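You operate a simulated robot arm through the tools that you are given. There is no shell and no other tool. Be economical: measure what you need, move in short steps, check, and stop when the job is done.

The job below is to be done with a simulated two-armed robot. You get a single attempt, and the scene is never put back.

JOB
Open the wall cupboard door, take the white backing roll on the top of the white stand and put it away on the inside the wall cupboard, then shut the door. Stack the box marked "clips" from the middle board of the shelf with the card pocket on top of the box marked "nets". Take the grey spool and put it on top of the brown box. Put the 10 mm blue t-handle key from the top deck of the trolley on top of the grey backing roll there and the 15 mm blue t-handle key on the lower board of the white shelf. Take the red cone from the top of the side bench and put it in the grey tray. Put the brown brush on the teal tray. The order is free. Set down upright: white backing roll, grey spool.

It is judged by the outcome, as a careful person would: the job done as asked, and still so three seconds after it is handed in. It fails if anything else is knocked over, pushed out of place, dropped, spilled or broken.

ROBOT AND FRAMES
Two 7-joint arms with two-finger parallel grippers on one trunk, on a base that drives. Base frame: it is fixed to the floor where the robot stands at the start and does not move with it; the origin is under the middle of the robot, x ahead of it, y to its left, z up. Readings come in mm, rad, newtons and seconds.
The left shoulder is at the start at [50, 209, 1396], the right one opposite. With the tool pointing down near the work surface each hand reaches from about 100 to 700 mm from the robot's upright axis, wherever it stands, measured 20 degrees to its own side. Places, roughly: blue box, green box, white box [500, -750, 1000]; blue t-handle key [-7750, -3000, 750]; brown box [-3250, -4500, 750]; brown brush (8x4x5 cm) [1000, -100, 900]; grey backing roll (7x7x15 cm) [-7800, -3000, 800]; grey spool (4x4x7 cm) [-4300, -6200, 800]; grey tray (26x17x6 cm) [-1600, 2100, 800]; inside the wall cupboard (38x19 cm) [980, -240, 1560]; lower board of the white shelf (29x23 cm) [-3080, -4820, 1140]; red cone (7x6x13 cm) [-1800, 2100, 900]; teal tray (12x15x3 cm) [900, -300, 900]; wall cupboard door [900, -200, 1700]; white backing roll (7x7x15 cm) [-1700, -3900, 800]. Payload 4.4 kg a hand.
Tool frame (each hand has its own): the origin (TCP) lies between the finger pads and is the grasp point; the fingertips stand 23 mm ahead of it; z points along the fingers, y is the line along which they close. The gripper opens to 94 mm. The fingers are 38 mm wide and 10 mm thick; the gripper's body (54 by 96 mm) begins 39 mm behind the TCP.
Orientation is told as [roll, pitch, yaw] about the base's x, y, z axes, in that order, counted from this pose: with the fingers straight down and closing along the base's y, the tool's x points along the base's -x, its y along +y and its z along -z.

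CONTROLS
- The arms move only by the tool jog_arm. It takes "left_increments", "right_increments" or both (then of equal length, played together; a hand with none holds still); each is text: rows parted by semicolons, each of 7 numbers parted by spaces: the finger opening in mm, from 0 to 94, then the shift along the base's x, y, z in mm, then the turn, a rotation vector about the base's x, y, z in rad. In form: jaw tx ty tz rx ry rz; .... A call has 1 to 20 rows; each row is the pose to reach, as a shift and turn from the pose commanded when the call began. A row lasts 0.2 s, in which the tool goes at most 50 mm and 0.15 rad; a call with a longer step from one row to the next is refused whole, and so is a gripper value outside its range. Where a pose cannot be reached the arm comes as near as it can. A force on the tool above 40 N (or 10 N above the force at the start of the call, whichever is more), or a blocked arm, ends the call early, and 0.2 s more pass. The fingers move at their own pace (about 108 mm/s each) and stop on an object; they squeeze with about 22 N. The grip force told is the motor's: it shows also when the fingers shut on nothing. Time passes only in rows, and 0.2 s behind the last, so rows that repeat a pose let the fingers close. The reply holds the time, the measured pose of the TCP, the force on the tool along the base axes, the opening and the grip force, in the units named above and with some noise, with the torque about the TCP (base axes, N m) and any sound that the robot's microphone picked up.
- Cameras (640 x 400 px; columns grow to the right, rows downward): "scene" is now at [150.4, -42.6, 1596.4]; the picture's right is [-0.45, -0.89, 0.00], its down [-0.24, 0.12, -0.96] and it looks along [0.86, -0.44, -0.27] (base axes); focal length 214 px, centre (320, 200). "left" rides on the left gripper at [86, -16, -75] in its tool frame; the picture's right is [0.18, 0.98, 0.00], its down [-0.58, 0.11, -0.81] and it looks along [-0.79, 0.15, 0.59] (tool axes); focal length 243 px, centre (320, 200). "right" rides on the right gripper at [86, 16, -75] in its tool frame; the picture's right is [-0.18, 0.98, 0.00], its down [-0.58, -0.11, -0.81] and it looks along [-0.79, -0.15, 0.59] (tool axes); focal length 243 px, centre (320, 200).
- get_image(camera): a new picture of that camera. It takes no simulated time.
- move_column(by): slides the trunk up (or, below 0, down) by that many mm; the arms and the scene camera ride with it, the base frame stays. It gives what a move gives, with no picture.
- base_move(legs): drives the robot by 1 to 6 legs, each [ahead, left, turn to the left] in mm, mm and rad, along the robot's own axes; the way and the turn of a leg run together, so that a leg with both is an arc; at most 1500 mm and 3.142 rad a leg. The arms and the cameras ride along, it lands a little off, and it stops where it bumps. It gives what a move gives.
- pan_tilt(pan, tilt): turns the head with the scene camera to pan (to the left, within 1.396 rad either way) and tilt (down, from -0.506 to 1.204), counted from straight ahead of the robot. It gives what a move gives.
- locate(camera, pixels): for up to 12 pixels [column, row] of the newest picture of that camera ("zoom" is the newest enlarged one), the place [x, y, z] in the base frame of the surface seen there, good to about 2 mm. It takes no simulated time.
- inspect(camera, box): a new picture of the part [left, top, right, bottom] of that camera's present view, enlarged. It takes no simulated time.
- job_done(): hands the job in; it is judged then, once.

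Go step by step. Measure first, check grasps and placings, and put right what went wrong. The budget is 322 turns and 196 pictures, counting those below and the enlarged ones. Unless the task says otherwise, let go and move clear before handing in, and close with one line.

The tools are called after ">>>" by a JSON object that holds its "op" and its "data". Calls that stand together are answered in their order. jog_arm: Moves the arms, as the interface text tells. Its arguments: {"type":"object","properties":{"left_increments":{"type":"string"},"right_increments":{"type":"string"}},"required":[]} The other tools are called the same way: move_column (by) slides the trunk up or down; base_move (legs) drives the base; pan_tilt (pan, tilt) turns the head that bears the scene camera; get_image (camera) takes a picture; locate (camera, pixels) gives the place of the surface under pixels of a picture; inspect (camera, box) takes an enlarged picture of a part of a camera's view; job_done () hands the job in.

At the start:

```text
t: 0.0
left_ee_pos: [606.1, -54.6, 1149.6]
left_tool_rot: [0.0, 0.0, -0.001]
left_force: [0.6, 0.0, 0.4]
left_wrist_torque: [-0.01, -0.04, 0.01]
left_gripper_width: 94.2
left_gripper_force: 0.2
right_ee_pos: [404.6, -428.1, 999.4]
right_tool_rot: [0.0, 0.0, 0.001]
right_force: [0.5, -0.5, 0.7]
right_wrist_torque: [-0.03, 0.0, -0.06]
right_gripper_width: 94.3
right_gripper_force: 0.0
trunk travel left (down, up): [-475.0, 88.0]
robot x, y, heading: [-1.6, -5.3, -0.001]
head pan, tilt: [-0.471, 0.278]
```

scene: 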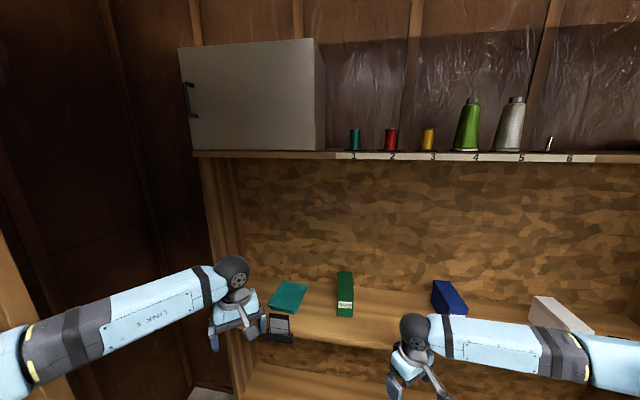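
right: 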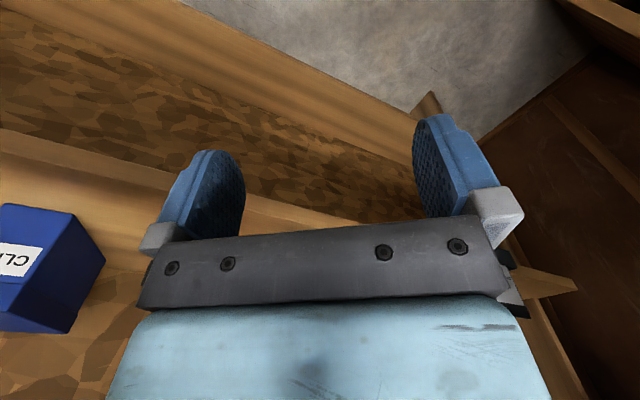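
left: 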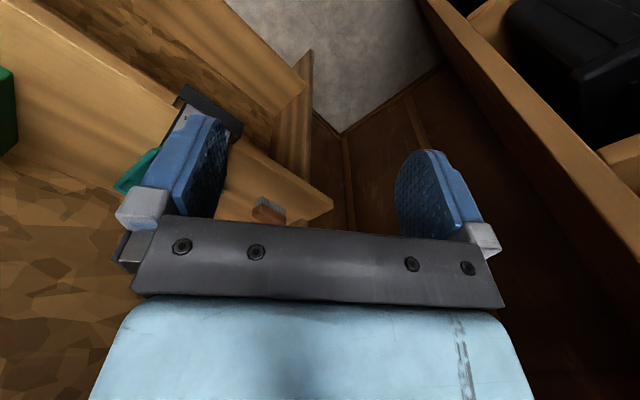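

The scene shows the wall cupboard (handle at about 188,100), the teal tray (288,297), and the green/blue/white boxes. I'll look closer at them and measure the key places.

>>> {"op": "inspect", "data": {"camera": "scene", "box": [160, 20, 340, 170]}}

>>> {"op": "inspect", "data": {"camera": "scene", "box": [200, 230, 640, 400]}}

>>> {"op": "locate", "data": {"camera": "scene", "pixels": [[186, 85], [192, 115], [189, 100], [181, 52], [315, 45], [325, 148], [193, 148], [288, 297], [345, 285], [450, 297], [555, 310], [340, 157]]}}

```text
2.67 times, centred on (250, 95) of scene
```

zoom: 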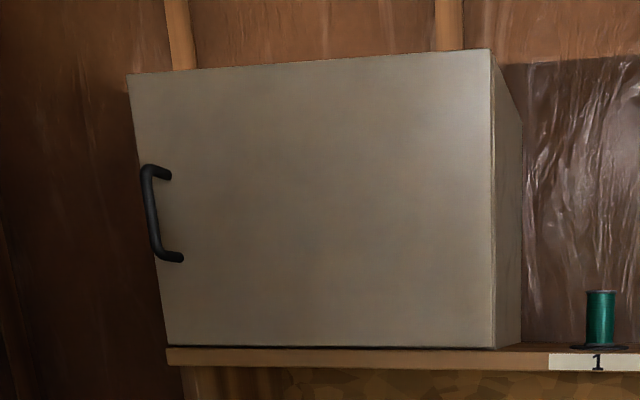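

```text
1.45 times, centred on (420, 315) of scene
```

zoom: 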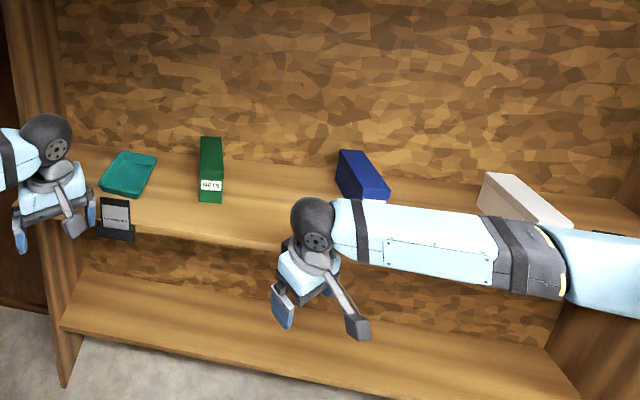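

```text
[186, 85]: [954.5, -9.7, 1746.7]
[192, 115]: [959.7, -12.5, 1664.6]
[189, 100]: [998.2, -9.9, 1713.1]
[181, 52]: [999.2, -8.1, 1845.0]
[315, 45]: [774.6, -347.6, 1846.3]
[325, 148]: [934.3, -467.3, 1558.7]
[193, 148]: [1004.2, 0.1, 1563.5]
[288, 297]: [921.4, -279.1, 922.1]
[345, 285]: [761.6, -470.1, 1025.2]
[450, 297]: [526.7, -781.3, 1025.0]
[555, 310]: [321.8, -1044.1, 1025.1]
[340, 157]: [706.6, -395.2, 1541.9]
```

The wall/shelf runs obliquely: its face normal is about heading -0.585 rad, with the door hinged on the right and the handle at the left (n≈804). I'll square up to the shelf and look around.

>>> {"op": "base_move", "data": {"legs": [[0, 0, -0.585]]}}

>>> {"op": "pan_tilt", "data": {"pan": 0, "tilt": 0.55}}

>>> {"op": "get_image", "data": {"camera": "scene"}}

```text
t: 2.0
left_ee_pos: [479.4, -376.6, 1150.2]
left_tool_rot: [-0.002, 0.0, -0.575]
left_force: [0.0, 0.5, 0.5]
left_wrist_torque: [-0.01, 0.0, 0.02]
left_gripper_width: 93.8
left_gripper_force: 0.0
right_ee_pos: [107.1, -580.1, 1000.2]
right_tool_rot: [0.0, 0.0, -0.573]
right_force: [-0.1, -0.7, 0.0]
right_wrist_torque: [0.02, 0.0, 0.0]
right_gripper_width: 93.9
right_gripper_force: 0.0
trunk travel left (down, up): [-475.0, 88.0]
robot x, y, heading: [-1.3, -1.7, -0.576]
head pan, tilt: [-0.471, 0.278]
```

```text
t: 2.9
left_ee_pos: [478.1, -375.8, 1149.9]
left_tool_rot: [0.0, 0.0, -0.574]
left_force: [0.0, -0.1, -0.2]
left_wrist_torque: [-0.01, 0.01, 0.02]
left_gripper_width: 93.8
left_gripper_force: 0.1
right_ee_pos: [106.9, -580.4, 999.6]
right_tool_rot: [0.0, 0.0, -0.575]
right_force: [0.5, 0.3, -0.4]
right_wrist_torque: [-0.01, 0.01, 0.01]
right_gripper_width: 93.8
right_gripper_force: 0.1
trunk travel left (down, up): [-475.0, 88.0]
robot x, y, heading: [1.8, -1.0, -0.578]
head pan, tilt: [0.0, 0.55]
```

```text
190 pictures are left
```

scene: 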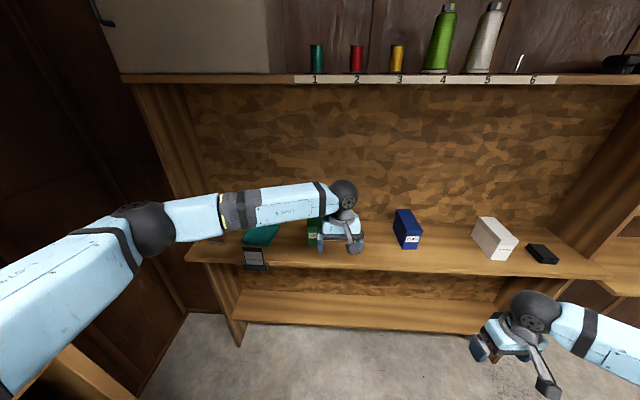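

The robot is now roughly square to the shelf. I'll zoom in on the boxes and the card pocket, then get positions.

>>> {"op": "inspect", "data": {"camera": "scene", "box": [380, 190, 580, 290]}}

>>> {"op": "inspect", "data": {"camera": "scene", "box": [180, 190, 380, 290]}}

>>> {"op": "locate", "data": {"camera": "scene", "pixels": [[397, 212], [415, 212], [419, 223], [400, 225], [420, 247], [403, 245], [450, 258], [300, 262], [190, 262], [256, 234], [450, 80], [350, 320]]}}

```text
3.20 times, centred on (480, 240) of scene
```

zoom: 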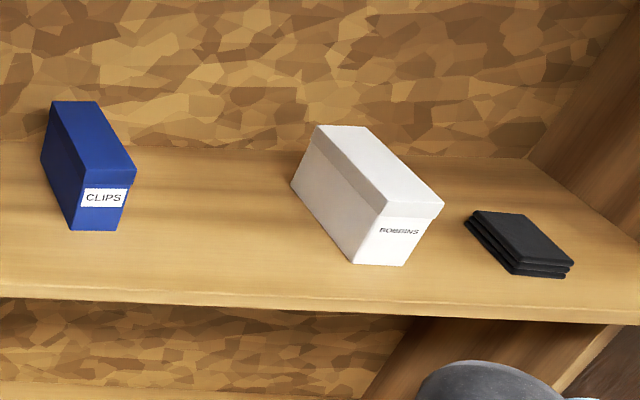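

```text
3.20 times, centred on (280, 240) of scene
```

zoom: 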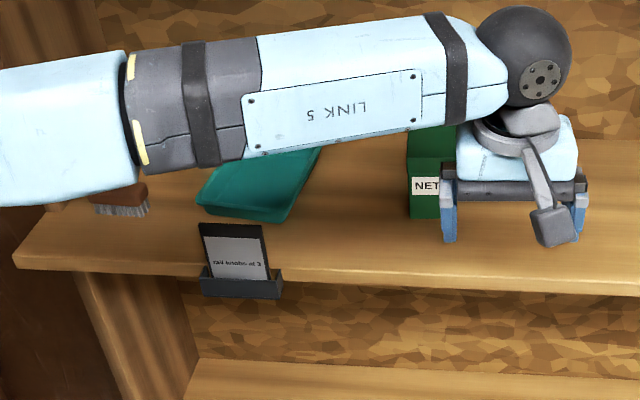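

```text
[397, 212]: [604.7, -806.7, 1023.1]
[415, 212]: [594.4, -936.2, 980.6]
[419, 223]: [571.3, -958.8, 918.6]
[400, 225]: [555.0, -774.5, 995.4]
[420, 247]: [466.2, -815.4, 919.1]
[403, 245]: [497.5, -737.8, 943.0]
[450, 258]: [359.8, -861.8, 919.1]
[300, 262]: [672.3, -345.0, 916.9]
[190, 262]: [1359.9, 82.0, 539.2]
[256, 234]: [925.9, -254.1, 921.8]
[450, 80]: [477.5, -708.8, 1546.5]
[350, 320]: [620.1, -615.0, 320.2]
```

The boards are clear: the shelf board top is at z≈918, the boxes' tops at ≈1025, and the clips box is blue at about [540,-800]. I'll raise and retract the arms, then drive nearer.

>>> {"op": "jog_arm", "data": {"left_increments": "94 -40 25 20 0 0 0; 94 -80 50 40 0 0 0; 94 -120 75 60 0 0 0; 94 -160 105 80 0 0 0; 94 -160 105 80 0 0 0", "right_increments": "94 0 0 45 0 0 0; 94 0 0 90 0 0 0; 94 0 0 135 0 0 0; 94 0 0 180 0 0 0; 94 0 0 180 0 0 0"}}

>>> {"op": "base_move", "data": {"legs": [[270, -100, -0.008]]}}

>>> {"op": "get_image", "data": {"camera": "scene"}}

```text
refused: row 1 steps farther than a row can; nothing moved
```

```text
t: 4.9
left_ee_pos: [645.3, -609.5, 1149.8]
left_tool_rot: [0.001, 0.001, -0.586]
left_force: [0.0, 0.0, -0.3]
left_wrist_torque: [-0.02, -0.02, -0.01]
left_gripper_width: 93.9
left_gripper_force: 0.0
right_ee_pos: [271.7, -809.1, 1001.4]
right_tool_rot: [0.0, -0.001, -0.587]
right_force: [-0.4, -0.5, 1.0]
right_wrist_torque: [-0.01, -0.04, 0.0]
right_gripper_width: 93.9
right_gripper_force: 0.0
trunk travel left (down, up): [-475.0, 88.0]
robot x, y, heading: [169.9, -228.9, -0.589]
head pan, tilt: [0.0, 0.55]
```

```text
187 pictures are left
```

scene: 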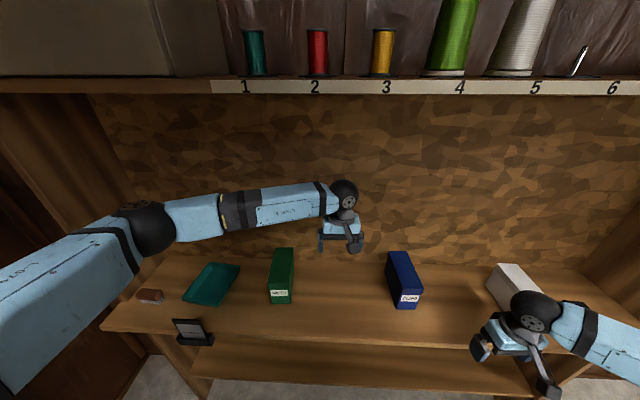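

No harm was done: the jog was refused for a step slightly over 50 mm, and the base moved fine. Now I can see all the boxes; I'll zoom and measure.

>>> {"op": "inspect", "data": {"camera": "scene", "box": [250, 230, 450, 330]}}

>>> {"op": "inspect", "data": {"camera": "scene", "box": [110, 230, 310, 355]}}

>>> {"op": "locate", "data": {"camera": "scene", "pixels": [[388, 254], [408, 254], [399, 288], [420, 286], [399, 303], [273, 250], [292, 250], [270, 287], [291, 287], [210, 283], [150, 292], [145, 297]]}}

```text
3.20 times, centred on (350, 280) of scene
```

zoom: 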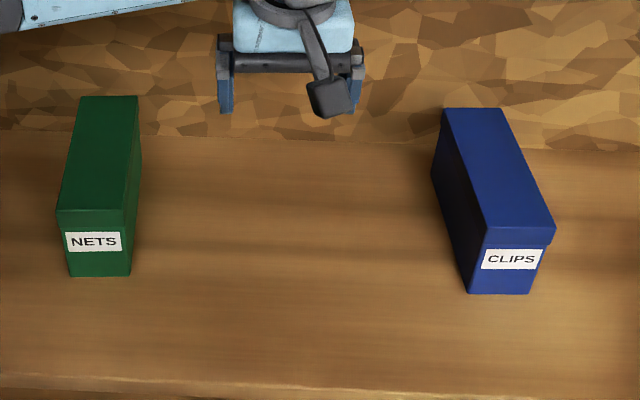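

```text
3.20 times, centred on (210, 292) of scene
```

zoom: 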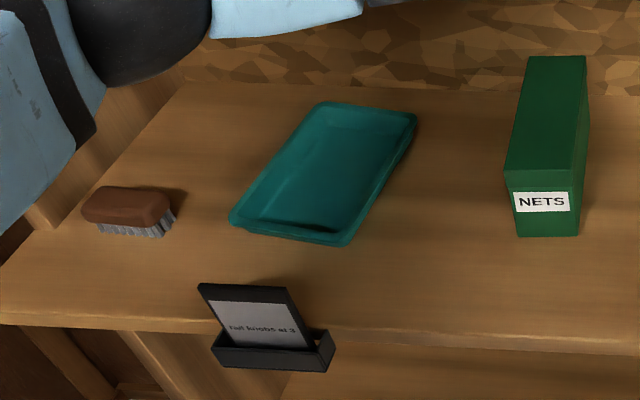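

```text
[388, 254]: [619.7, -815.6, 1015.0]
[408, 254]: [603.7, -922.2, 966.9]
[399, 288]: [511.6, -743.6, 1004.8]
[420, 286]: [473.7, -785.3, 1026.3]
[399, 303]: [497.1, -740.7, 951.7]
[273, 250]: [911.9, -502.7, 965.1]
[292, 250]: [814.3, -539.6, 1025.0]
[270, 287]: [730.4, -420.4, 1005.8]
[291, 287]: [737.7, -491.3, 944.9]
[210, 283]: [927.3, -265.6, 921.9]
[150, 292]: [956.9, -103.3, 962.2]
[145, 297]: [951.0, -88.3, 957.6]
```

Labels are confirmed: green NETS, blue CLIPS. I'll zoom in on each top face to fix centre and yaw.

>>> {"op": "inspect", "data": {"camera": "scene", "box": [250, 230, 450, 330]}}

>>> {"op": "locate", "data": {"camera": "zoom", "pixels": [[448, 112], [498, 112], [551, 225], [492, 226], [520, 170], [84, 100], [135, 100], [122, 205], [60, 206], [98, 150], [110, 320], [350, 320]]}}

```text
3.20 times, centred on (350, 280) of scene
```

zoom: 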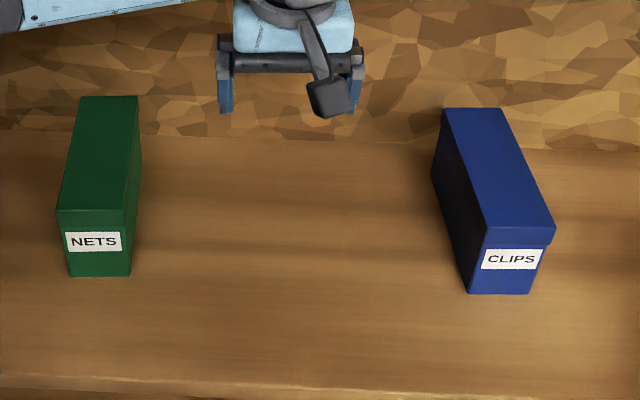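

```text
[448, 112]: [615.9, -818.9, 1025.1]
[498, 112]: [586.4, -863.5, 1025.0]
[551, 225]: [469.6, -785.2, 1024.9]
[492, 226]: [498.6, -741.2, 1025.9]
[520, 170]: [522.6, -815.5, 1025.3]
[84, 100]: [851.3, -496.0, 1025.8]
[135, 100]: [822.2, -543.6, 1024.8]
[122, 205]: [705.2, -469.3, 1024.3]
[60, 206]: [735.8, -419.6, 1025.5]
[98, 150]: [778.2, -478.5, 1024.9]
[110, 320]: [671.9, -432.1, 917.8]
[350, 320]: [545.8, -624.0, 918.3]
```

Clips centre ≈ [543,-802], nets centre ≈ [778.6,-482], both at yaw -0.585 with tops at 1025. I'll raise the right hand and go over the clips box while the left hand clears out.

>>> {"op": "jog_arm", "data": {"right_increments": "94 0 0 45 0 0 0; 94 0 0 90 0 0 0; 94 0 0 135 0 0 0; 94 0 0 160 0 0 0; 94 45 1 160 0 0 0; 94 90 2 160 0 0 0; 94 135 3 160 0 0 0; 94 180 5 160 0 0 0; 94 225 6 160 0 0 0; 94 271 7 160 0 0 0; 94 271 7 160 0 0 0; 94 271 7 160 0 0 0", "left_increments": "94 -10 41 0 0 0 0; 94 -20 82 0 0 0 0; 94 -30 123 0 0 0 0; 94 -40 164 0 0 0 0; 94 -50 205 0 0 0 0; 94 -60 246 0 0 0 0; 94 -70 287 0 0 0 0; 94 -80 328 0 0 0 0; 94 -90 370 0 0 0 0; 94 -100 412 0 0 0 0; 94 -110 455 0 0 0 0; 94 -118 500 0 0 0 0"}}

```text
t: 7.5
left_ee_pos: [598.5, -162.3, 1109.7]
left_tool_rot: [0.009, 0.006, -0.588]
left_force: [0.1, 0.0, 1.0]
left_wrist_torque: [-0.01, 0.04, 0.0]
left_gripper_width: 94.2
left_gripper_force: 0.0
left hand out of reach, approached as far as the arm can: row 10, 11, 12
right_ee_pos: [537.0, -808.0, 1151.2]
right_tool_rot: [0.01, 0.005, -0.59]
right_force: [1.1, 0.1, 0.8]
right_wrist_torque: [0.02, 0.04, 0.0]
right_gripper_width: 94.2
right_gripper_force: 0.1
trunk travel left (down, up): [-475.0, 88.0]
robot x, y, heading: [170.3, -229.7, -0.589]
head pan, tilt: [0.0, 0.55]
```

The right hand lags slightly (537,-808 against 543,-802 wanted); I'll let it settle before descending.

>>> {"op": "jog_arm", "data": {"right_increments": "94 0 0 -20 0 0 0; 94 0 0 -40 0 0 0; 94 0 0 -40 0 0 0", "left_increments": "94 0 -20 30 0 0 0; 94 0 -40 60 0 0 0; 94 0 -60 90 0 0 0"}}

```text
t: 8.3
left_ee_pos: [597.2, -205.9, 1202.8]
left_tool_rot: [-0.002, 0.002, -0.588]
left_force: [-0.9, 1.2, -0.9]
left_wrist_torque: [-0.04, 0.04, 0.01]
left_gripper_width: 94.0
left_gripper_force: 0.1
left hand out of reach, approached as far as the arm can: row 1
right_ee_pos: [542.6, -798.4, 1118.6]
right_tool_rot: [-0.002, 0.0, -0.585]
right_force: [0.3, -0.2, -0.1]
right_wrist_torque: [0.01, 0.0, 0.03]
right_gripper_width: 94.1
right_gripper_force: 0.1
trunk travel left (down, up): [-475.0, 88.0]
robot x, y, heading: [169.3, -226.5, -0.586]
head pan, tilt: [0.0, 0.55]
```

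The hand is over the box within 4 mm. I'll descend to z≈1000 and close.

>>> {"op": "jog_arm", "data": {"right_increments": "94 0 -1 -40 0 0 0; 94 0 -2 -80 0 0 0; 94 0 -3 -118 0 0 0; 94 0 -3 -118 0 0 0; 40 0 -3 -118 0 0 0; 40 0 -3 -118 0 0 0; 40 0 -3 -118 0 0 0"}}

>>> {"op": "get_image", "data": {"camera": "scene"}}

```text
t: 9.9
left_ee_pos: [596.3, -209.5, 1203.2]
left_tool_rot: [0.001, 0.001, -0.587]
left_force: [-0.2, -0.2, 0.1]
left_wrist_torque: [0.01, 0.0, -0.03]
left_gripper_width: 93.9
left_gripper_force: 0.1
right_ee_pos: [541.6, -806.2, 1000.0]
right_tool_rot: [0.0, 0.001, -0.587]
right_force: [-0.8, 0.7, 0.2]
right_wrist_torque: [-0.11, 0.0, -0.04]
right_gripper_width: 61.6
right_gripper_force: 21.9
trunk travel left (down, up): [-475.0, 88.0]
robot x, y, heading: [172.6, -229.0, -0.583]
head pan, tilt: [0.0, 0.55]
```

```text
183 pictures are left
```

scene: 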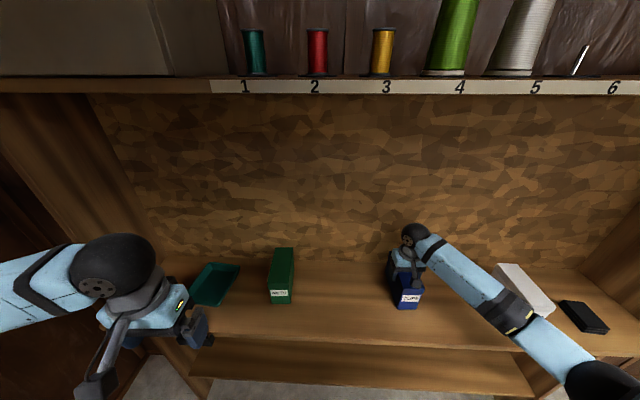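

Gripped at 61.6 mm wide. I'll lift it, and look left before shifting the base toward the nets box.

>>> {"op": "jog_arm", "data": {"right_increments": "40 0 0 30 0 0 0; 40 0 0 70 0 0 0; 40 0 0 110 0 0 0; 40 0 0 140 0 0 0; 40 0 0 140 0 0 0"}}

>>> {"op": "pan_tilt", "data": {"pan": 1.0, "tilt": 0.5}}

>>> {"op": "get_image", "data": {"camera": "scene"}}

```text
t: 11.1
left_ee_pos: [598.2, -210.1, 1203.6]
left_tool_rot: [-0.001, 0.0, -0.586]
left_force: [0.2, -1.0, -0.8]
left_wrist_torque: [-0.02, -0.02, 0.0]
left_gripper_width: 94.0
left_gripper_force: 0.0
right_ee_pos: [543.0, -801.5, 1140.8]
right_tool_rot: [-0.001, -0.001, -0.586]
right_force: [-0.3, 0.7, -3.9]
right_wrist_torque: [0.01, 0.0, -0.02]
right_gripper_width: 61.9
right_gripper_force: 22.5
trunk travel left (down, up): [-475.0, 88.0]
robot x, y, heading: [171.0, -228.8, -0.588]
head pan, tilt: [0.0, 0.55]
```

```text
t: 12.3
left_ee_pos: [597.5, -208.7, 1202.9]
left_tool_rot: [-0.001, 0.0, -0.587]
left_force: [-0.3, 0.6, 0.2]
left_wrist_torque: [0.0, -0.04, 0.01]
left_gripper_width: 93.7
left_gripper_force: 0.1
right_ee_pos: [542.6, -802.9, 1142.3]
right_tool_rot: [0.0, 0.002, -0.587]
right_force: [0.6, -0.3, -3.2]
right_wrist_torque: [0.0, 0.01, 0.0]
right_gripper_width: 62.1
right_gripper_force: 22.5
trunk travel left (down, up): [-475.0, 88.0]
robot x, y, heading: [174.1, -228.2, -0.587]
head pan, tilt: [1.0, 0.499]
```

```text
182 pictures are left
```

scene: 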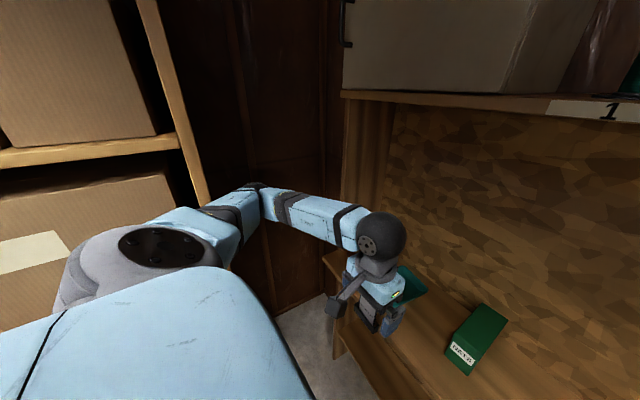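

There is a shelf of cartons to the left; I'll check how close it is.

>>> {"op": "locate", "data": {"camera": "scene", "pixels": [[120, 158], [195, 175], [60, 90], [100, 200], [30, 240], [270, 100], [300, 260], [250, 190], [190, 210]]}}

```text
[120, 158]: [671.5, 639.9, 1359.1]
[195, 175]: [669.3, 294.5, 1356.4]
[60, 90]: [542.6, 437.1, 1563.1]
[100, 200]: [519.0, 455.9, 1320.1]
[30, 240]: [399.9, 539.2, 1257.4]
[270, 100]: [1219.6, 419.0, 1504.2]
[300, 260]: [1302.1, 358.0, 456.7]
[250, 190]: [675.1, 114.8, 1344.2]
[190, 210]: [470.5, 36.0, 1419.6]
```

The left elbow (675,115) has ~150 mm to the carton shelf, so I'll shift the base left by only 100 and reach the rest with the arm.

>>> {"op": "base_move", "data": {"legs": [[10, 100, 0.002]]}}

>>> {"op": "pan_tilt", "data": {"pan": 0, "tilt": 0.55}}

```text
t: 13.9
left_ee_pos: [659.4, -128.6, 1203.9]
left_tool_rot: [0.0, -0.001, -0.581]
left_force: [0.8, 0.5, 0.3]
left_wrist_torque: [0.01, -0.01, 0.01]
left_gripper_width: 93.9
left_gripper_force: 0.1
right_ee_pos: [608.6, -723.3, 1141.1]
right_tool_rot: [0.001, 0.001, -0.581]
right_force: [-0.8, -0.5, -3.3]
right_wrist_torque: [0.0, 0.01, -0.02]
right_gripper_width: 61.8
right_gripper_force: 21.9
trunk travel left (down, up): [-475.0, 88.0]
robot x, y, heading: [232.1, -151.3, -0.582]
head pan, tilt: [1.0, 0.499]
```

```text
t: 15.2
left_ee_pos: [661.0, -127.9, 1203.6]
left_tool_rot: [0.001, 0.0, -0.583]
left_force: [0.4, -0.3, -0.1]
left_wrist_torque: [0.02, -0.04, -0.02]
left_gripper_width: 94.1
left_gripper_force: 0.1
right_ee_pos: [609.8, -722.0, 1142.2]
right_tool_rot: [0.0, -0.001, -0.582]
right_force: [0.3, 0.0, -3.4]
right_wrist_torque: [0.02, -0.01, -0.01]
right_gripper_width: 62.1
right_gripper_force: 21.9
trunk travel left (down, up): [-475.0, 88.0]
robot x, y, heading: [236.3, -147.2, -0.58]
head pan, tilt: [0.0, 0.55]
```

Now I'll carry the box over the nets box: shift (+170,+239).

>>> {"op": "jog_arm", "data": {"right_increments": "40 24 34 0 0 0 0; 40 49 68 0 0 0 0; 40 73 102 0 0 0 0; 40 97 137 0 0 0 0; 40 121 171 0 0 0 0; 40 146 205 0 0 0 0; 40 170 239 0 0 0 0; 40 170 239 0 0 0 0; 40 170 239 0 0 0 0"}}

>>> {"op": "get_image", "data": {"camera": "scene"}}

```text
t: 17.2
left_ee_pos: [661.7, -128.8, 1202.6]
left_tool_rot: [0.0, -0.001, -0.581]
left_force: [-0.5, 0.0, 0.2]
left_wrist_torque: [0.04, -0.02, 0.02]
left_gripper_width: 93.7
left_gripper_force: 0.1
right_ee_pos: [782.3, -481.7, 1141.8]
right_tool_rot: [-0.002, 0.001, -0.581]
right_force: [0.2, -0.1, -3.4]
right_wrist_torque: [-0.02, 0.02, 0.03]
right_gripper_width: 61.9
right_gripper_force: 22.1
trunk travel left (down, up): [-475.0, 88.0]
robot x, y, heading: [239.2, -148.9, -0.579]
head pan, tilt: [0.0, 0.55]
```

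```text
181 pictures are left
```

scene: 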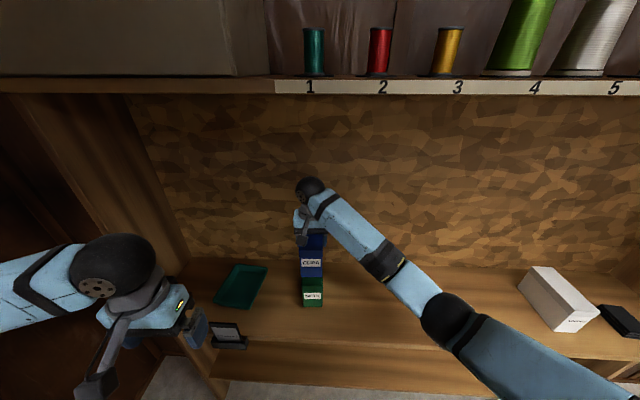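

The clips box hangs aligned over nets. I'll lower 34 mm, release and rise.

>>> {"op": "jog_arm", "data": {"right_increments": "40 -2 -1 -15 0 0 0; 40 -2 -1 -28 0 0 0; 40 -2 -1 -34 0 0 0; 40 -2 -1 -34 0 0 0"}}

>>> {"op": "inspect", "data": {"camera": "scene", "box": [260, 160, 360, 320]}}

```text
t: 18.2
left_ee_pos: [661.3, -128.9, 1203.4]
left_tool_rot: [0.001, -0.001, -0.583]
left_force: [0.6, -1.0, -0.3]
left_wrist_torque: [0.04, -0.02, 0.02]
left_gripper_width: 94.0
left_gripper_force: 0.1
right_ee_pos: [778.4, -483.6, 1108.4]
right_tool_rot: [0.002, 0.001, -0.582]
right_force: [0.6, -0.4, -2.5]
right_wrist_torque: [0.0, 0.0, 0.01]
right_gripper_width: 62.1
right_gripper_force: 21.9
trunk travel left (down, up): [-475.0, 88.0]
robot x, y, heading: [239.4, -148.7, -0.577]
head pan, tilt: [0.0, 0.55]
```

```text
2.50 times, centred on (310, 240) of scene
```

zoom: 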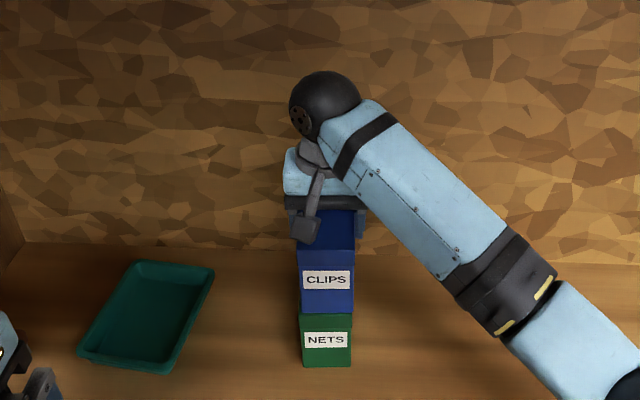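

Aligned and about touching (force -2.5). One millimetre more, release, rise, and withdraw toward the robot.

>>> {"op": "jog_arm", "data": {"right_increments": "40 0 0 -2 0 0 0; 40 0 0 -2 0 0 0; 94 0 0 -2 0 0 0; 94 0 0 -2 0 0 0; 94 0 0 -1 0 0 0; 94 0 0 40 0 0 0; 94 0 0 80 0 0 0; 94 0 0 110 0 0 0; 94 -38 25 110 0 0 0; 94 -76 50 110 0 0 0; 94 -114 75 110 0 0 0; 94 -160 60 110 0 0 0; 94 -205 45 110 0 0 0; 94 -250 30 110 0 0 0; 94 -290 0 110 0 0 0; 94 -300 -45 110 0 0 0; 94 -300 -90 110 0 0 0; 94 -300 -135 110 0 0 0"}}

>>> {"op": "get_image", "data": {"camera": "scene"}}

```text
t: 22.0
left_ee_pos: [658.8, -128.9, 1203.4]
left_tool_rot: [0.001, 0.0, -0.583]
left_force: [-0.9, -0.6, 0.4]
left_wrist_torque: [-0.02, -0.02, 0.05]
left_gripper_width: 93.9
left_gripper_force: 0.1
right_ee_pos: [478.3, -621.9, 1216.7]
right_tool_rot: [0.001, 0.0, -0.581]
right_force: [0.6, -0.1, -0.6]
right_wrist_torque: [0.0, 0.02, -0.02]
right_gripper_width: 93.9
right_gripper_force: 0.0
trunk travel left (down, up): [-475.0, 88.0]
robot x, y, heading: [234.2, -150.1, -0.578]
head pan, tilt: [0.0, 0.55]
```

```text
179 pictures are left
```

scene: 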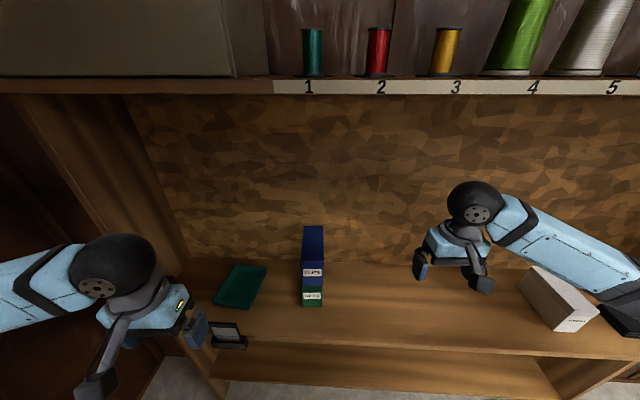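

The stack stands. Now the brush: I'll look from the left hand's camera.

>>> {"op": "get_image", "data": {"camera": "left"}}

```text
178 pictures are left
```

left: 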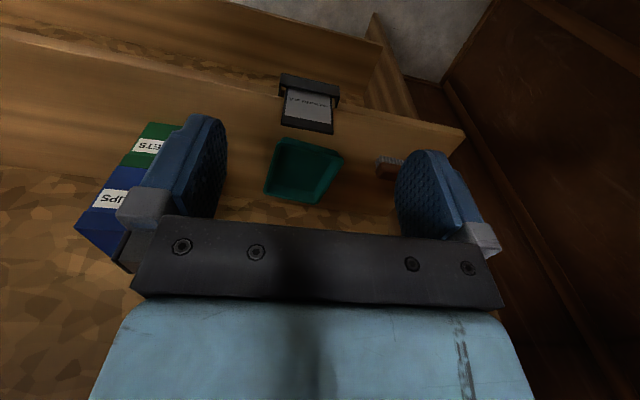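

The brush is at (388,167) and the tray at (300,170). I'll zoom and locate them.

>>> {"op": "inspect", "data": {"camera": "left", "box": [250, 100, 450, 220]}}

>>> {"op": "locate", "data": {"camera": "zoom", "pixels": [[400, 225], [440, 235], [420, 205], [415, 185], [460, 200], [455, 245], [150, 220], [90, 140], [60, 290], [220, 320], [290, 170], [400, 120]]}}

```text
3.20 times, centred on (350, 160) of left
```

zoom: 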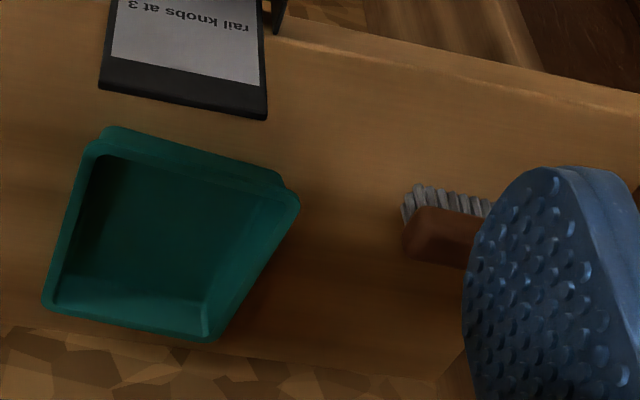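

```text
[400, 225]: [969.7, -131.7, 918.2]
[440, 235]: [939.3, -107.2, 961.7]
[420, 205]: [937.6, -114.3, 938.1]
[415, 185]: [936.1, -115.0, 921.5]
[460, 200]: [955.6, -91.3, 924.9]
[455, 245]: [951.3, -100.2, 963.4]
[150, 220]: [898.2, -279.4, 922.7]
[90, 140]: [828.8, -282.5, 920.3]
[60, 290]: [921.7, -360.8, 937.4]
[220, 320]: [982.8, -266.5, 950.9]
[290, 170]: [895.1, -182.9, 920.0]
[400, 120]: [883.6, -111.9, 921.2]
```

The brush's wood top is at z≈963 with its long side along the shelf, so I'll turn the left gripper 90° and approach it for a better look.

>>> {"op": "jog_arm", "data": {"left_increments": "94 13 5 0 0 0 0.14; 94 27 10 0 0 0 0.28; 94 40 15 0 0 0 0.42; 94 54 21 0 0 0 0.56; 94 67 26 0 0 0 0.7; 94 80 31 0 0 0 0.84; 94 94 36 0 0 0 0.98; 94 107 41 0 0 0 1.12; 94 121 47 0 0 0 1.26; 94 134 52 0 0 0 1.4; 94 148 57 0 0 0 1.5; 94 161 62 0 0 0 1.571; 94 161 62 0 0 0 1.571"}}

>>> {"op": "get_image", "data": {"camera": "left"}}

>>> {"op": "get_image", "data": {"camera": "scene"}}

```text
t: 25.0
left_ee_pos: [832.1, -104.8, 1197.2]
left_tool_rot: [0.017, 0.016, 0.945]
left_force: [-1.0, -0.2, 0.0]
left_wrist_torque: [0.03, -0.01, 0.0]
left_gripper_width: 94.0
left_gripper_force: 0.1
right_ee_pos: [479.2, -639.8, 1209.9]
right_tool_rot: [0.001, 0.018, -0.605]
right_force: [-1.0, -0.4, -0.1]
right_wrist_torque: [0.01, -0.06, -0.01]
right_gripper_width: 93.9
right_gripper_force: 0.0
trunk travel left (down, up): [-475.0, 88.0]
robot x, y, heading: [237.1, -153.8, -0.609]
head pan, tilt: [0.0, 0.55]
stopped in row 13 (left hand): the arm was blocked; the commanded pose is now the measured one
```

```text
176 pictures are left
```

left: 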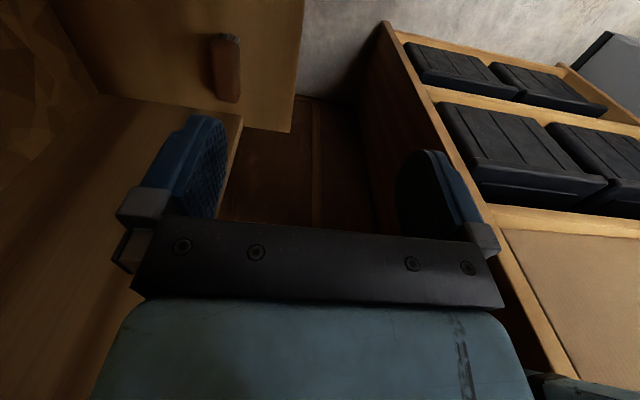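

```text
175 pictures are left
```

scene: 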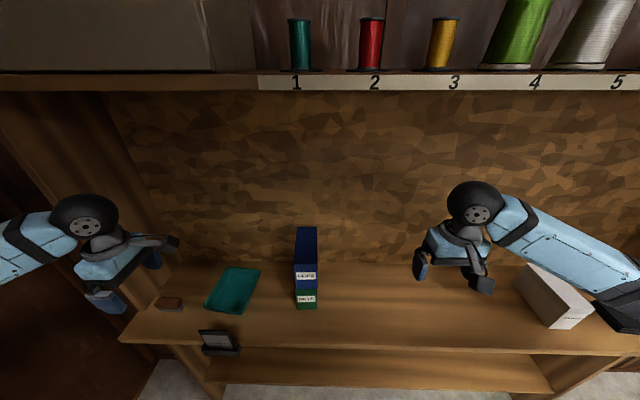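

The left arm was blocked and the robot yawed by 0.03 rad: its elbow likely touched the side shelf. I'll look left to check.

>>> {"op": "pan_tilt", "data": {"pan": 1.1, "tilt": 0.4}}

>>> {"op": "get_image", "data": {"camera": "scene"}}

```text
t: 26.3
left_ee_pos: [834.5, -102.4, 1193.6]
left_tool_rot: [0.023, 0.01, 0.953]
left_force: [0.7, -0.4, -0.2]
left_wrist_torque: [-0.02, -0.01, -0.02]
left_gripper_width: 94.1
left_gripper_force: 0.0
right_ee_pos: [483.8, -642.6, 1204.9]
right_tool_rot: [0.004, 0.024, -0.603]
right_force: [0.5, 0.9, 0.3]
right_wrist_torque: [0.01, -0.01, -0.02]
right_gripper_width: 93.7
right_gripper_force: 0.0
trunk travel left (down, up): [-475.0, 88.0]
robot x, y, heading: [232.7, -151.9, -0.603]
head pan, tilt: [1.1, 0.4]
```

```text
174 pictures are left
```

scene: 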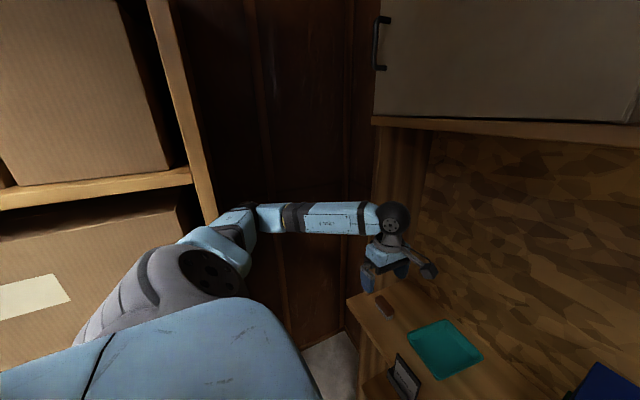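

The elbow is pressed against the side shelf and has tilted the robot slightly. I'll back the base away to the right.

>>> {"op": "base_move", "data": {"legs": [[0, -100, 0.0]]}}

>>> {"op": "get_image", "data": {"camera": "scene"}}

```text
t: 27.8
left_ee_pos: [762.1, -166.6, 1202.1]
left_tool_rot: [0.003, 0.007, 0.965]
left_force: [0.6, -1.3, -0.5]
left_wrist_torque: [0.08, -0.02, 0.01]
left_gripper_width: 93.9
left_gripper_force: 0.0
right_ee_pos: [416.4, -711.4, 1213.7]
right_tool_rot: [0.004, 0.002, -0.595]
right_force: [-0.1, -0.1, 0.0]
right_wrist_torque: [-0.01, -0.03, 0.01]
right_gripper_width: 94.2
right_gripper_force: 0.1
trunk travel left (down, up): [-475.0, 88.0]
robot x, y, heading: [178.1, -231.0, -0.597]
head pan, tilt: [1.1, 0.4]
```

```text
173 pictures are left
```

scene: 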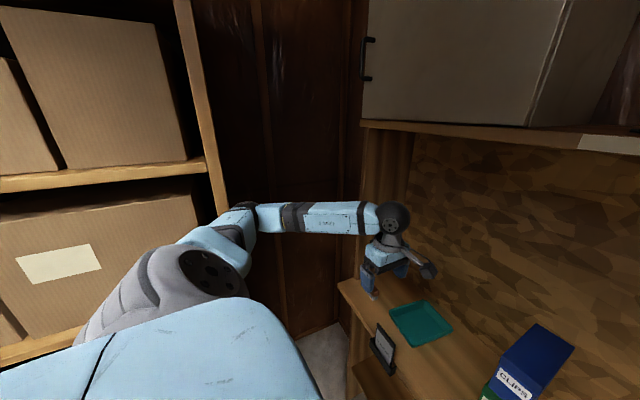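

The tilt is gone. I'll check that the carton shelf hasn't shifted (compare with the upright earlier at [669,294,1356]).

>>> {"op": "locate", "data": {"camera": "scene", "pixels": [[210, 165], [214, 140], [150, 178], [205, 120], [120, 100], [110, 220], [251, 215], [235, 215]]}}

```text
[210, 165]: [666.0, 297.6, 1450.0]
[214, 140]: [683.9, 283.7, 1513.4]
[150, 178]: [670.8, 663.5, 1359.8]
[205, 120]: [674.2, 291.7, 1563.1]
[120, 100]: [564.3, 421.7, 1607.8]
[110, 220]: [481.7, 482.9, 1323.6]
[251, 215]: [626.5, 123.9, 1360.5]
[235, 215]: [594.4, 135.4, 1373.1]
```

The shelf is unmoved and the elbow is clear now. Next a left-camera look at the brush.

>>> {"op": "inspect", "data": {"camera": "left", "box": [100, 0, 360, 160]}}

>>> {"op": "inspect", "data": {"camera": "scene", "box": [320, 220, 480, 340]}}

```text
2.46 times, centred on (230, 80) of left
```

zoom: 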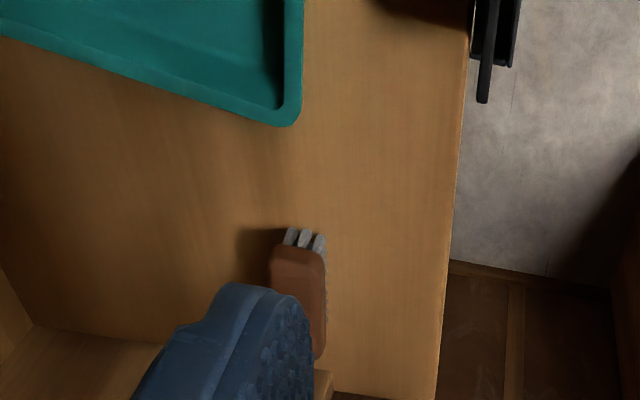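

```text
3.33 times, centred on (400, 280) of scene
```

zoom: 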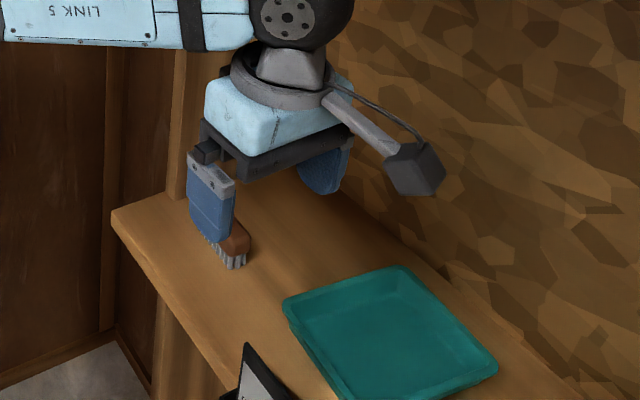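

>>> {"op": "inspect", "data": {"camera": "left", "box": [100, 0, 360, 160]}}

>>> {"op": "locate", "data": {"camera": "zoom", "pixels": [[276, 255], [318, 258], [276, 280], [318, 330], [297, 260], [320, 350], [290, 105], [225, 60], [150, 20], [330, 390], [450, 300], [295, 20]]}}

```text
2.46 times, centred on (230, 80) of left
```

zoom: 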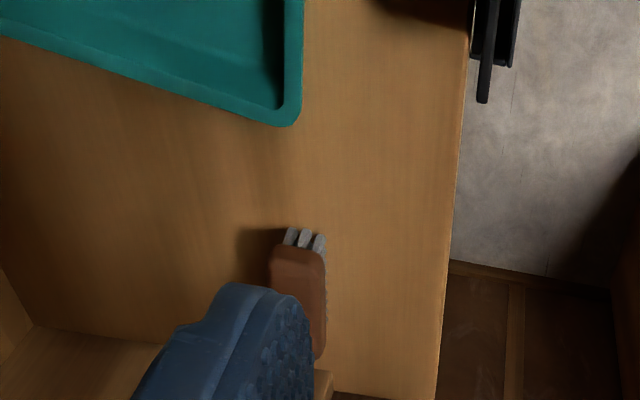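

```text
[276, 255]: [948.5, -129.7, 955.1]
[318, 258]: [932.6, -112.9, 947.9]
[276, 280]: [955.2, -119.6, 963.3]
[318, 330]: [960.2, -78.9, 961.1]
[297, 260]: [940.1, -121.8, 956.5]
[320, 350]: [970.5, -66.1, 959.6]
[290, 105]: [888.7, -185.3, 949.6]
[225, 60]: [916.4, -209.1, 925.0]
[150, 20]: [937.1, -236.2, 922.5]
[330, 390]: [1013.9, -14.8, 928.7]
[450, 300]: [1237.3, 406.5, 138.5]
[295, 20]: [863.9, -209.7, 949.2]
```

The brush centre is ≈[966,-90], its long axis at ~0.89 rad, top 963. I'll lower the trunk 120 mm and then reach over it, watching the elbow.

>>> {"op": "move_column", "data": {"by": -120}}

>>> {"op": "jog_arm", "data": {"left_increments": "94 34 13 0 0 0 -0.02; 94 68 26 0 0 0 -0.04; 94 102 39 0 0 0 -0.06; 94 136 52 0 0 0 -0.07; 94 170 65 0 0 0 -0.07; 94 204 77 0 0 0 -0.07; 94 204 77 0 0 0 -0.07"}}

>>> {"op": "get_image", "data": {"camera": "scene"}}

```text
t: 29.3
left_ee_pos: [763.3, -166.9, 1081.2]
left_tool_rot: [0.001, 0.008, 0.965]
left_force: [-0.6, 0.9, 0.1]
left_wrist_torque: [0.01, 0.02, -0.01]
left_gripper_width: 93.9
left_gripper_force: 0.1
right_ee_pos: [416.6, -710.1, 1095.5]
right_tool_rot: [0.002, 0.002, -0.595]
right_force: [-0.3, 0.2, -0.6]
right_wrist_torque: [0.02, 0.02, 0.03]
right_gripper_width: 94.2
right_gripper_force: 0.1
trunk travel left (down, up): [-355.0, 208.0]
robot x, y, heading: [177.1, -234.5, -0.596]
head pan, tilt: [1.1, 0.4]
```

```text
t: 30.9
left_ee_pos: [966.0, -88.1, 1081.5]
left_tool_rot: [0.0, 0.011, 0.897]
left_force: [-1.0, -0.3, -0.8]
left_wrist_torque: [0.07, 0.05, 0.0]
left_gripper_width: 94.0
left_gripper_force: 0.0
right_ee_pos: [417.0, -706.7, 1095.6]
right_tool_rot: [0.0, 0.001, -0.595]
right_force: [0.0, -0.6, -0.7]
right_wrist_torque: [0.0, 0.02, 0.02]
right_gripper_width: 93.9
right_gripper_force: 0.0
trunk travel left (down, up): [-355.0, 208.0]
robot x, y, heading: [180.3, -231.5, -0.595]
head pan, tilt: [1.1, 0.4]
```

```text
169 pictures are left
```

scene: 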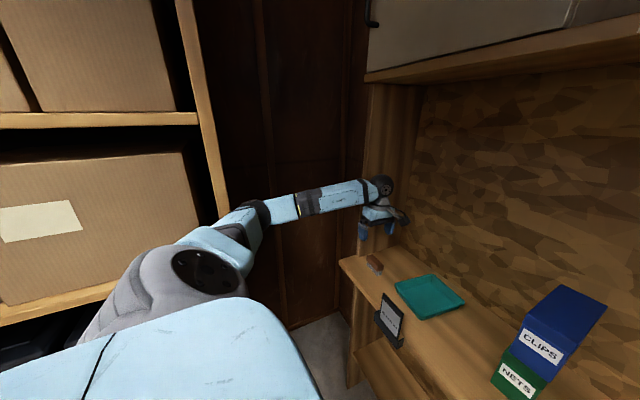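

Reached cleanly above the brush. I'll verify the brush position from the scene camera.

>>> {"op": "inspect", "data": {"camera": "scene", "box": [340, 200, 480, 330]}}

>>> {"op": "inspect", "data": {"camera": "left", "box": [160, 80, 480, 280]}}

```text
3.08 times, centred on (410, 265) of scene
```

zoom: 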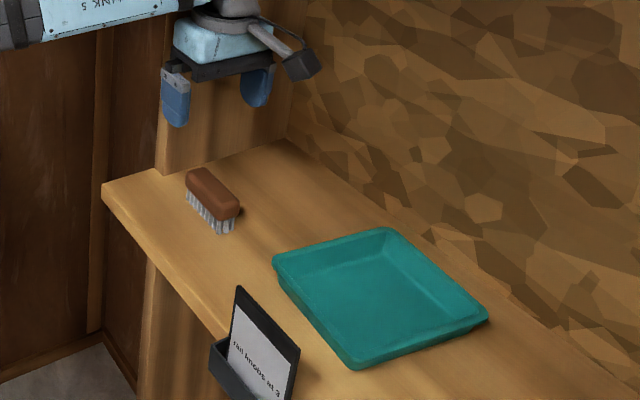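

```text
2.00 times, centred on (320, 180) of left
```

zoom: 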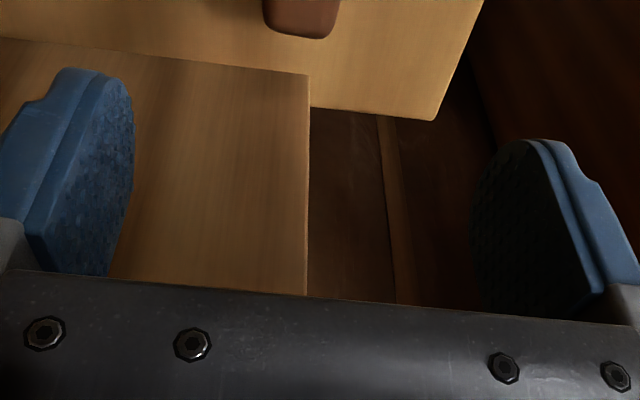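

>>> {"op": "locate", "data": {"camera": "scene", "pixels": [[368.5, 258.5], [375, 256.5], [383, 266], [377, 268], [375.3, 262.4], [395.8, 284], [432, 275], [463.5, 303], [420.4, 317.5], [429.5, 296], [358.5, 254], [397, 243]]}}

```text
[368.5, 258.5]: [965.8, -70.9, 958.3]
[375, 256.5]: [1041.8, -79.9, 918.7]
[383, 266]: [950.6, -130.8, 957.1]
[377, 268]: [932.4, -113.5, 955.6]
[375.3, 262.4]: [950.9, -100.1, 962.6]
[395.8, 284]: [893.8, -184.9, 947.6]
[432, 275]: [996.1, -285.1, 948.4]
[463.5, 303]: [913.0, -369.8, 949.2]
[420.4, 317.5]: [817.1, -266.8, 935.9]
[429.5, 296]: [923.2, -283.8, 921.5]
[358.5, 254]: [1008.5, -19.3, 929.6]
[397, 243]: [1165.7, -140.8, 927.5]
```

The brush centre is ≈[961,-96]. Descending to z=950 and closing across its width.

>>> {"op": "jog_arm", "data": {"left_increments": "94 -3 -4 -40 0 0 0; 94 -5 -8 -80 0 0 0; 94 -5 -8 -115 0 0 0; 94 -5 -8 -130 0 0 0; 94 -5 -8 -130 0 0 0; 25 -5 -8 -130 0 0 0; 25 -5 -8 -130 0 0 0; 25 -5 -8 -130 0 0 0; 25 -5 -8 -130 0 0 0"}}

>>> {"op": "get_image", "data": {"camera": "scene"}}

```text
t: 32.9
left_ee_pos: [962.4, -93.1, 952.8]
left_tool_rot: [-0.001, 0.011, 0.895]
left_force: [0.7, -0.9, 0.7]
left_wrist_torque: [0.0, -0.02, -0.01]
left_gripper_width: 31.6
left_gripper_force: 21.6
right_ee_pos: [416.4, -705.6, 1096.6]
right_tool_rot: [0.001, 0.001, -0.594]
right_force: [-0.3, 0.0, 0.3]
right_wrist_torque: [-0.01, -0.03, -0.01]
right_gripper_width: 94.0
right_gripper_force: 0.1
trunk travel left (down, up): [-355.0, 208.0]
robot x, y, heading: [177.8, -233.0, -0.588]
head pan, tilt: [1.1, 0.4]
```

```text
166 pictures are left
```

scene: 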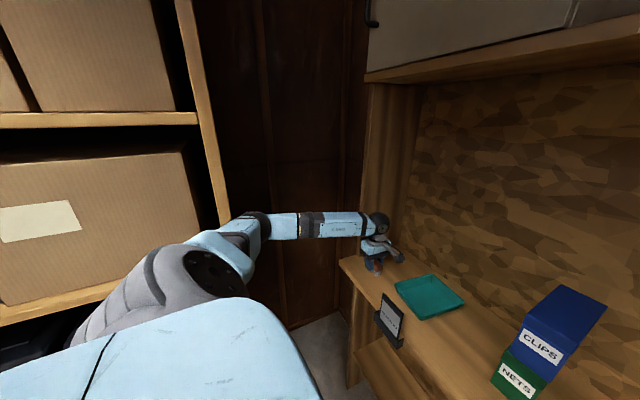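

Gripped at 31.6 mm. Now I'll lift and carry it over the tray centre [905,-277].

>>> {"op": "jog_arm", "data": {"left_increments": "25 0 0 35 0 0 0; 25 0 0 75 0 0 0; 25 -12 -38 75 0 0 -0.03; 25 -24 -76 75 0 0 -0.06; 25 -36 -114 75 0 0 -0.1; 25 -48 -152 75 0 0 -0.1; 25 -57 -183 75 0 0 -0.1; 25 -57 -183 75 0 0 -0.1; 25 -57 -183 75 0 0 -0.1"}}

>>> {"op": "inspect", "data": {"camera": "scene", "box": [340, 200, 500, 330]}}

```text
t: 34.9
left_ee_pos: [905.9, -277.8, 1028.4]
left_tool_rot: [0.002, 0.011, 0.795]
left_force: [0.0, 1.3, -1.0]
left_wrist_torque: [0.0, 0.0, -0.02]
left_gripper_width: 31.6
left_gripper_force: 22.1
right_ee_pos: [415.5, -706.4, 1096.9]
right_tool_rot: [-0.001, 0.0, -0.596]
right_force: [1.3, -0.4, 0.2]
right_wrist_torque: [-0.01, 0.0, 0.01]
right_gripper_width: 94.1
right_gripper_force: 0.0
trunk travel left (down, up): [-355.0, 208.0]
robot x, y, heading: [179.1, -232.0, -0.595]
head pan, tilt: [1.1, 0.4]
```

```text
3.08 times, centred on (420, 265) of scene
```

zoom: 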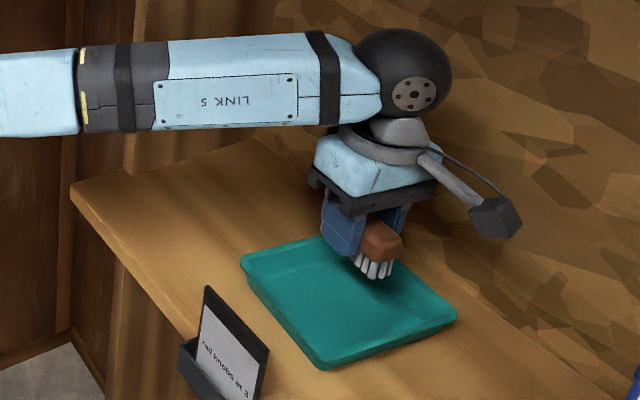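

The brush is over the tray. I'll lower 71 mm, open to 55, and rise.

>>> {"op": "jog_arm", "data": {"left_increments": "25 0 0 -30 0 0 0; 25 0 0 -55 0 0 0; 25 0 0 -69 0 0 0; 25 0 0 -71 0 0 0; 25 0 0 -71 0 0 0"}}

>>> {"op": "inspect", "data": {"camera": "scene", "box": [340, 200, 500, 330]}}

```text
t: 36.1
left_ee_pos: [905.3, -277.0, 956.1]
left_tool_rot: [-0.003, 0.01, 0.797]
left_force: [1.1, 2.1, 5.7]
left_wrist_torque: [0.05, 0.01, -0.01]
left_gripper_width: 31.0
left_gripper_force: 22.2
right_ee_pos: [415.4, -706.4, 1096.5]
right_tool_rot: [-0.002, 0.001, -0.594]
right_force: [-0.2, 0.4, 0.7]
right_wrist_torque: [0.0, 0.04, 0.0]
right_gripper_width: 94.1
right_gripper_force: 0.1
trunk travel left (down, up): [-355.0, 208.0]
robot x, y, heading: [179.1, -233.0, -0.595]
head pan, tilt: [1.1, 0.4]
```

```text
3.08 times, centred on (420, 265) of scene
```

zoom: 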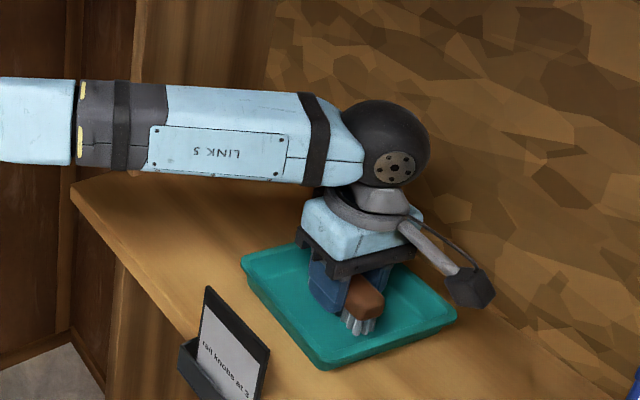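

In contact (5.7 N upward). Release and rise, and pull the left hand back toward the robot at height.

>>> {"op": "jog_arm", "data": {"left_increments": "60 0 0 -70 0 0 0; 60 0 0 0 0 0 0"}}

```text
refused: row 1 steps farther than a row can; nothing moved
```

Row offsets start from the present pose; I'll redo it.

>>> {"op": "jog_arm", "data": {"left_increments": "60 0 0 0 0 0 0; 60 0 0 0 0 0 0; 60 0 0 30 0 0 0; 60 0 0 75 0 0 0; 60 0 0 120 0 0 0; 60 -38 25 120 0 0 0; 60 -76 50 120 0 0 0; 60 -114 75 120 0 0 0; 60 -152 100 120 0 0 0"}}

>>> {"op": "get_image", "data": {"camera": "scene"}}

```text
t: 38.1
left_ee_pos: [753.2, -174.7, 1076.7]
left_tool_rot: [-0.002, 0.011, 0.797]
left_force: [0.1, 0.0, 0.1]
left_wrist_torque: [-0.03, -0.04, 0.04]
left_gripper_width: 60.0
left_gripper_force: 0.0
right_ee_pos: [414.7, -705.5, 1098.1]
right_tool_rot: [0.0, -0.002, -0.595]
right_force: [-0.1, -0.3, 1.6]
right_wrist_torque: [-0.01, -0.04, -0.01]
right_gripper_width: 94.1
right_gripper_force: 0.1
trunk travel left (down, up): [-355.0, 208.0]
robot x, y, heading: [175.5, -235.3, -0.593]
head pan, tilt: [1.1, 0.4]
```

```text
163 pictures are left
```

scene: 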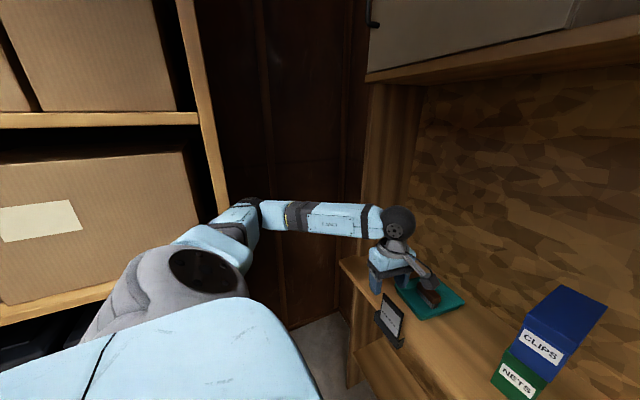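

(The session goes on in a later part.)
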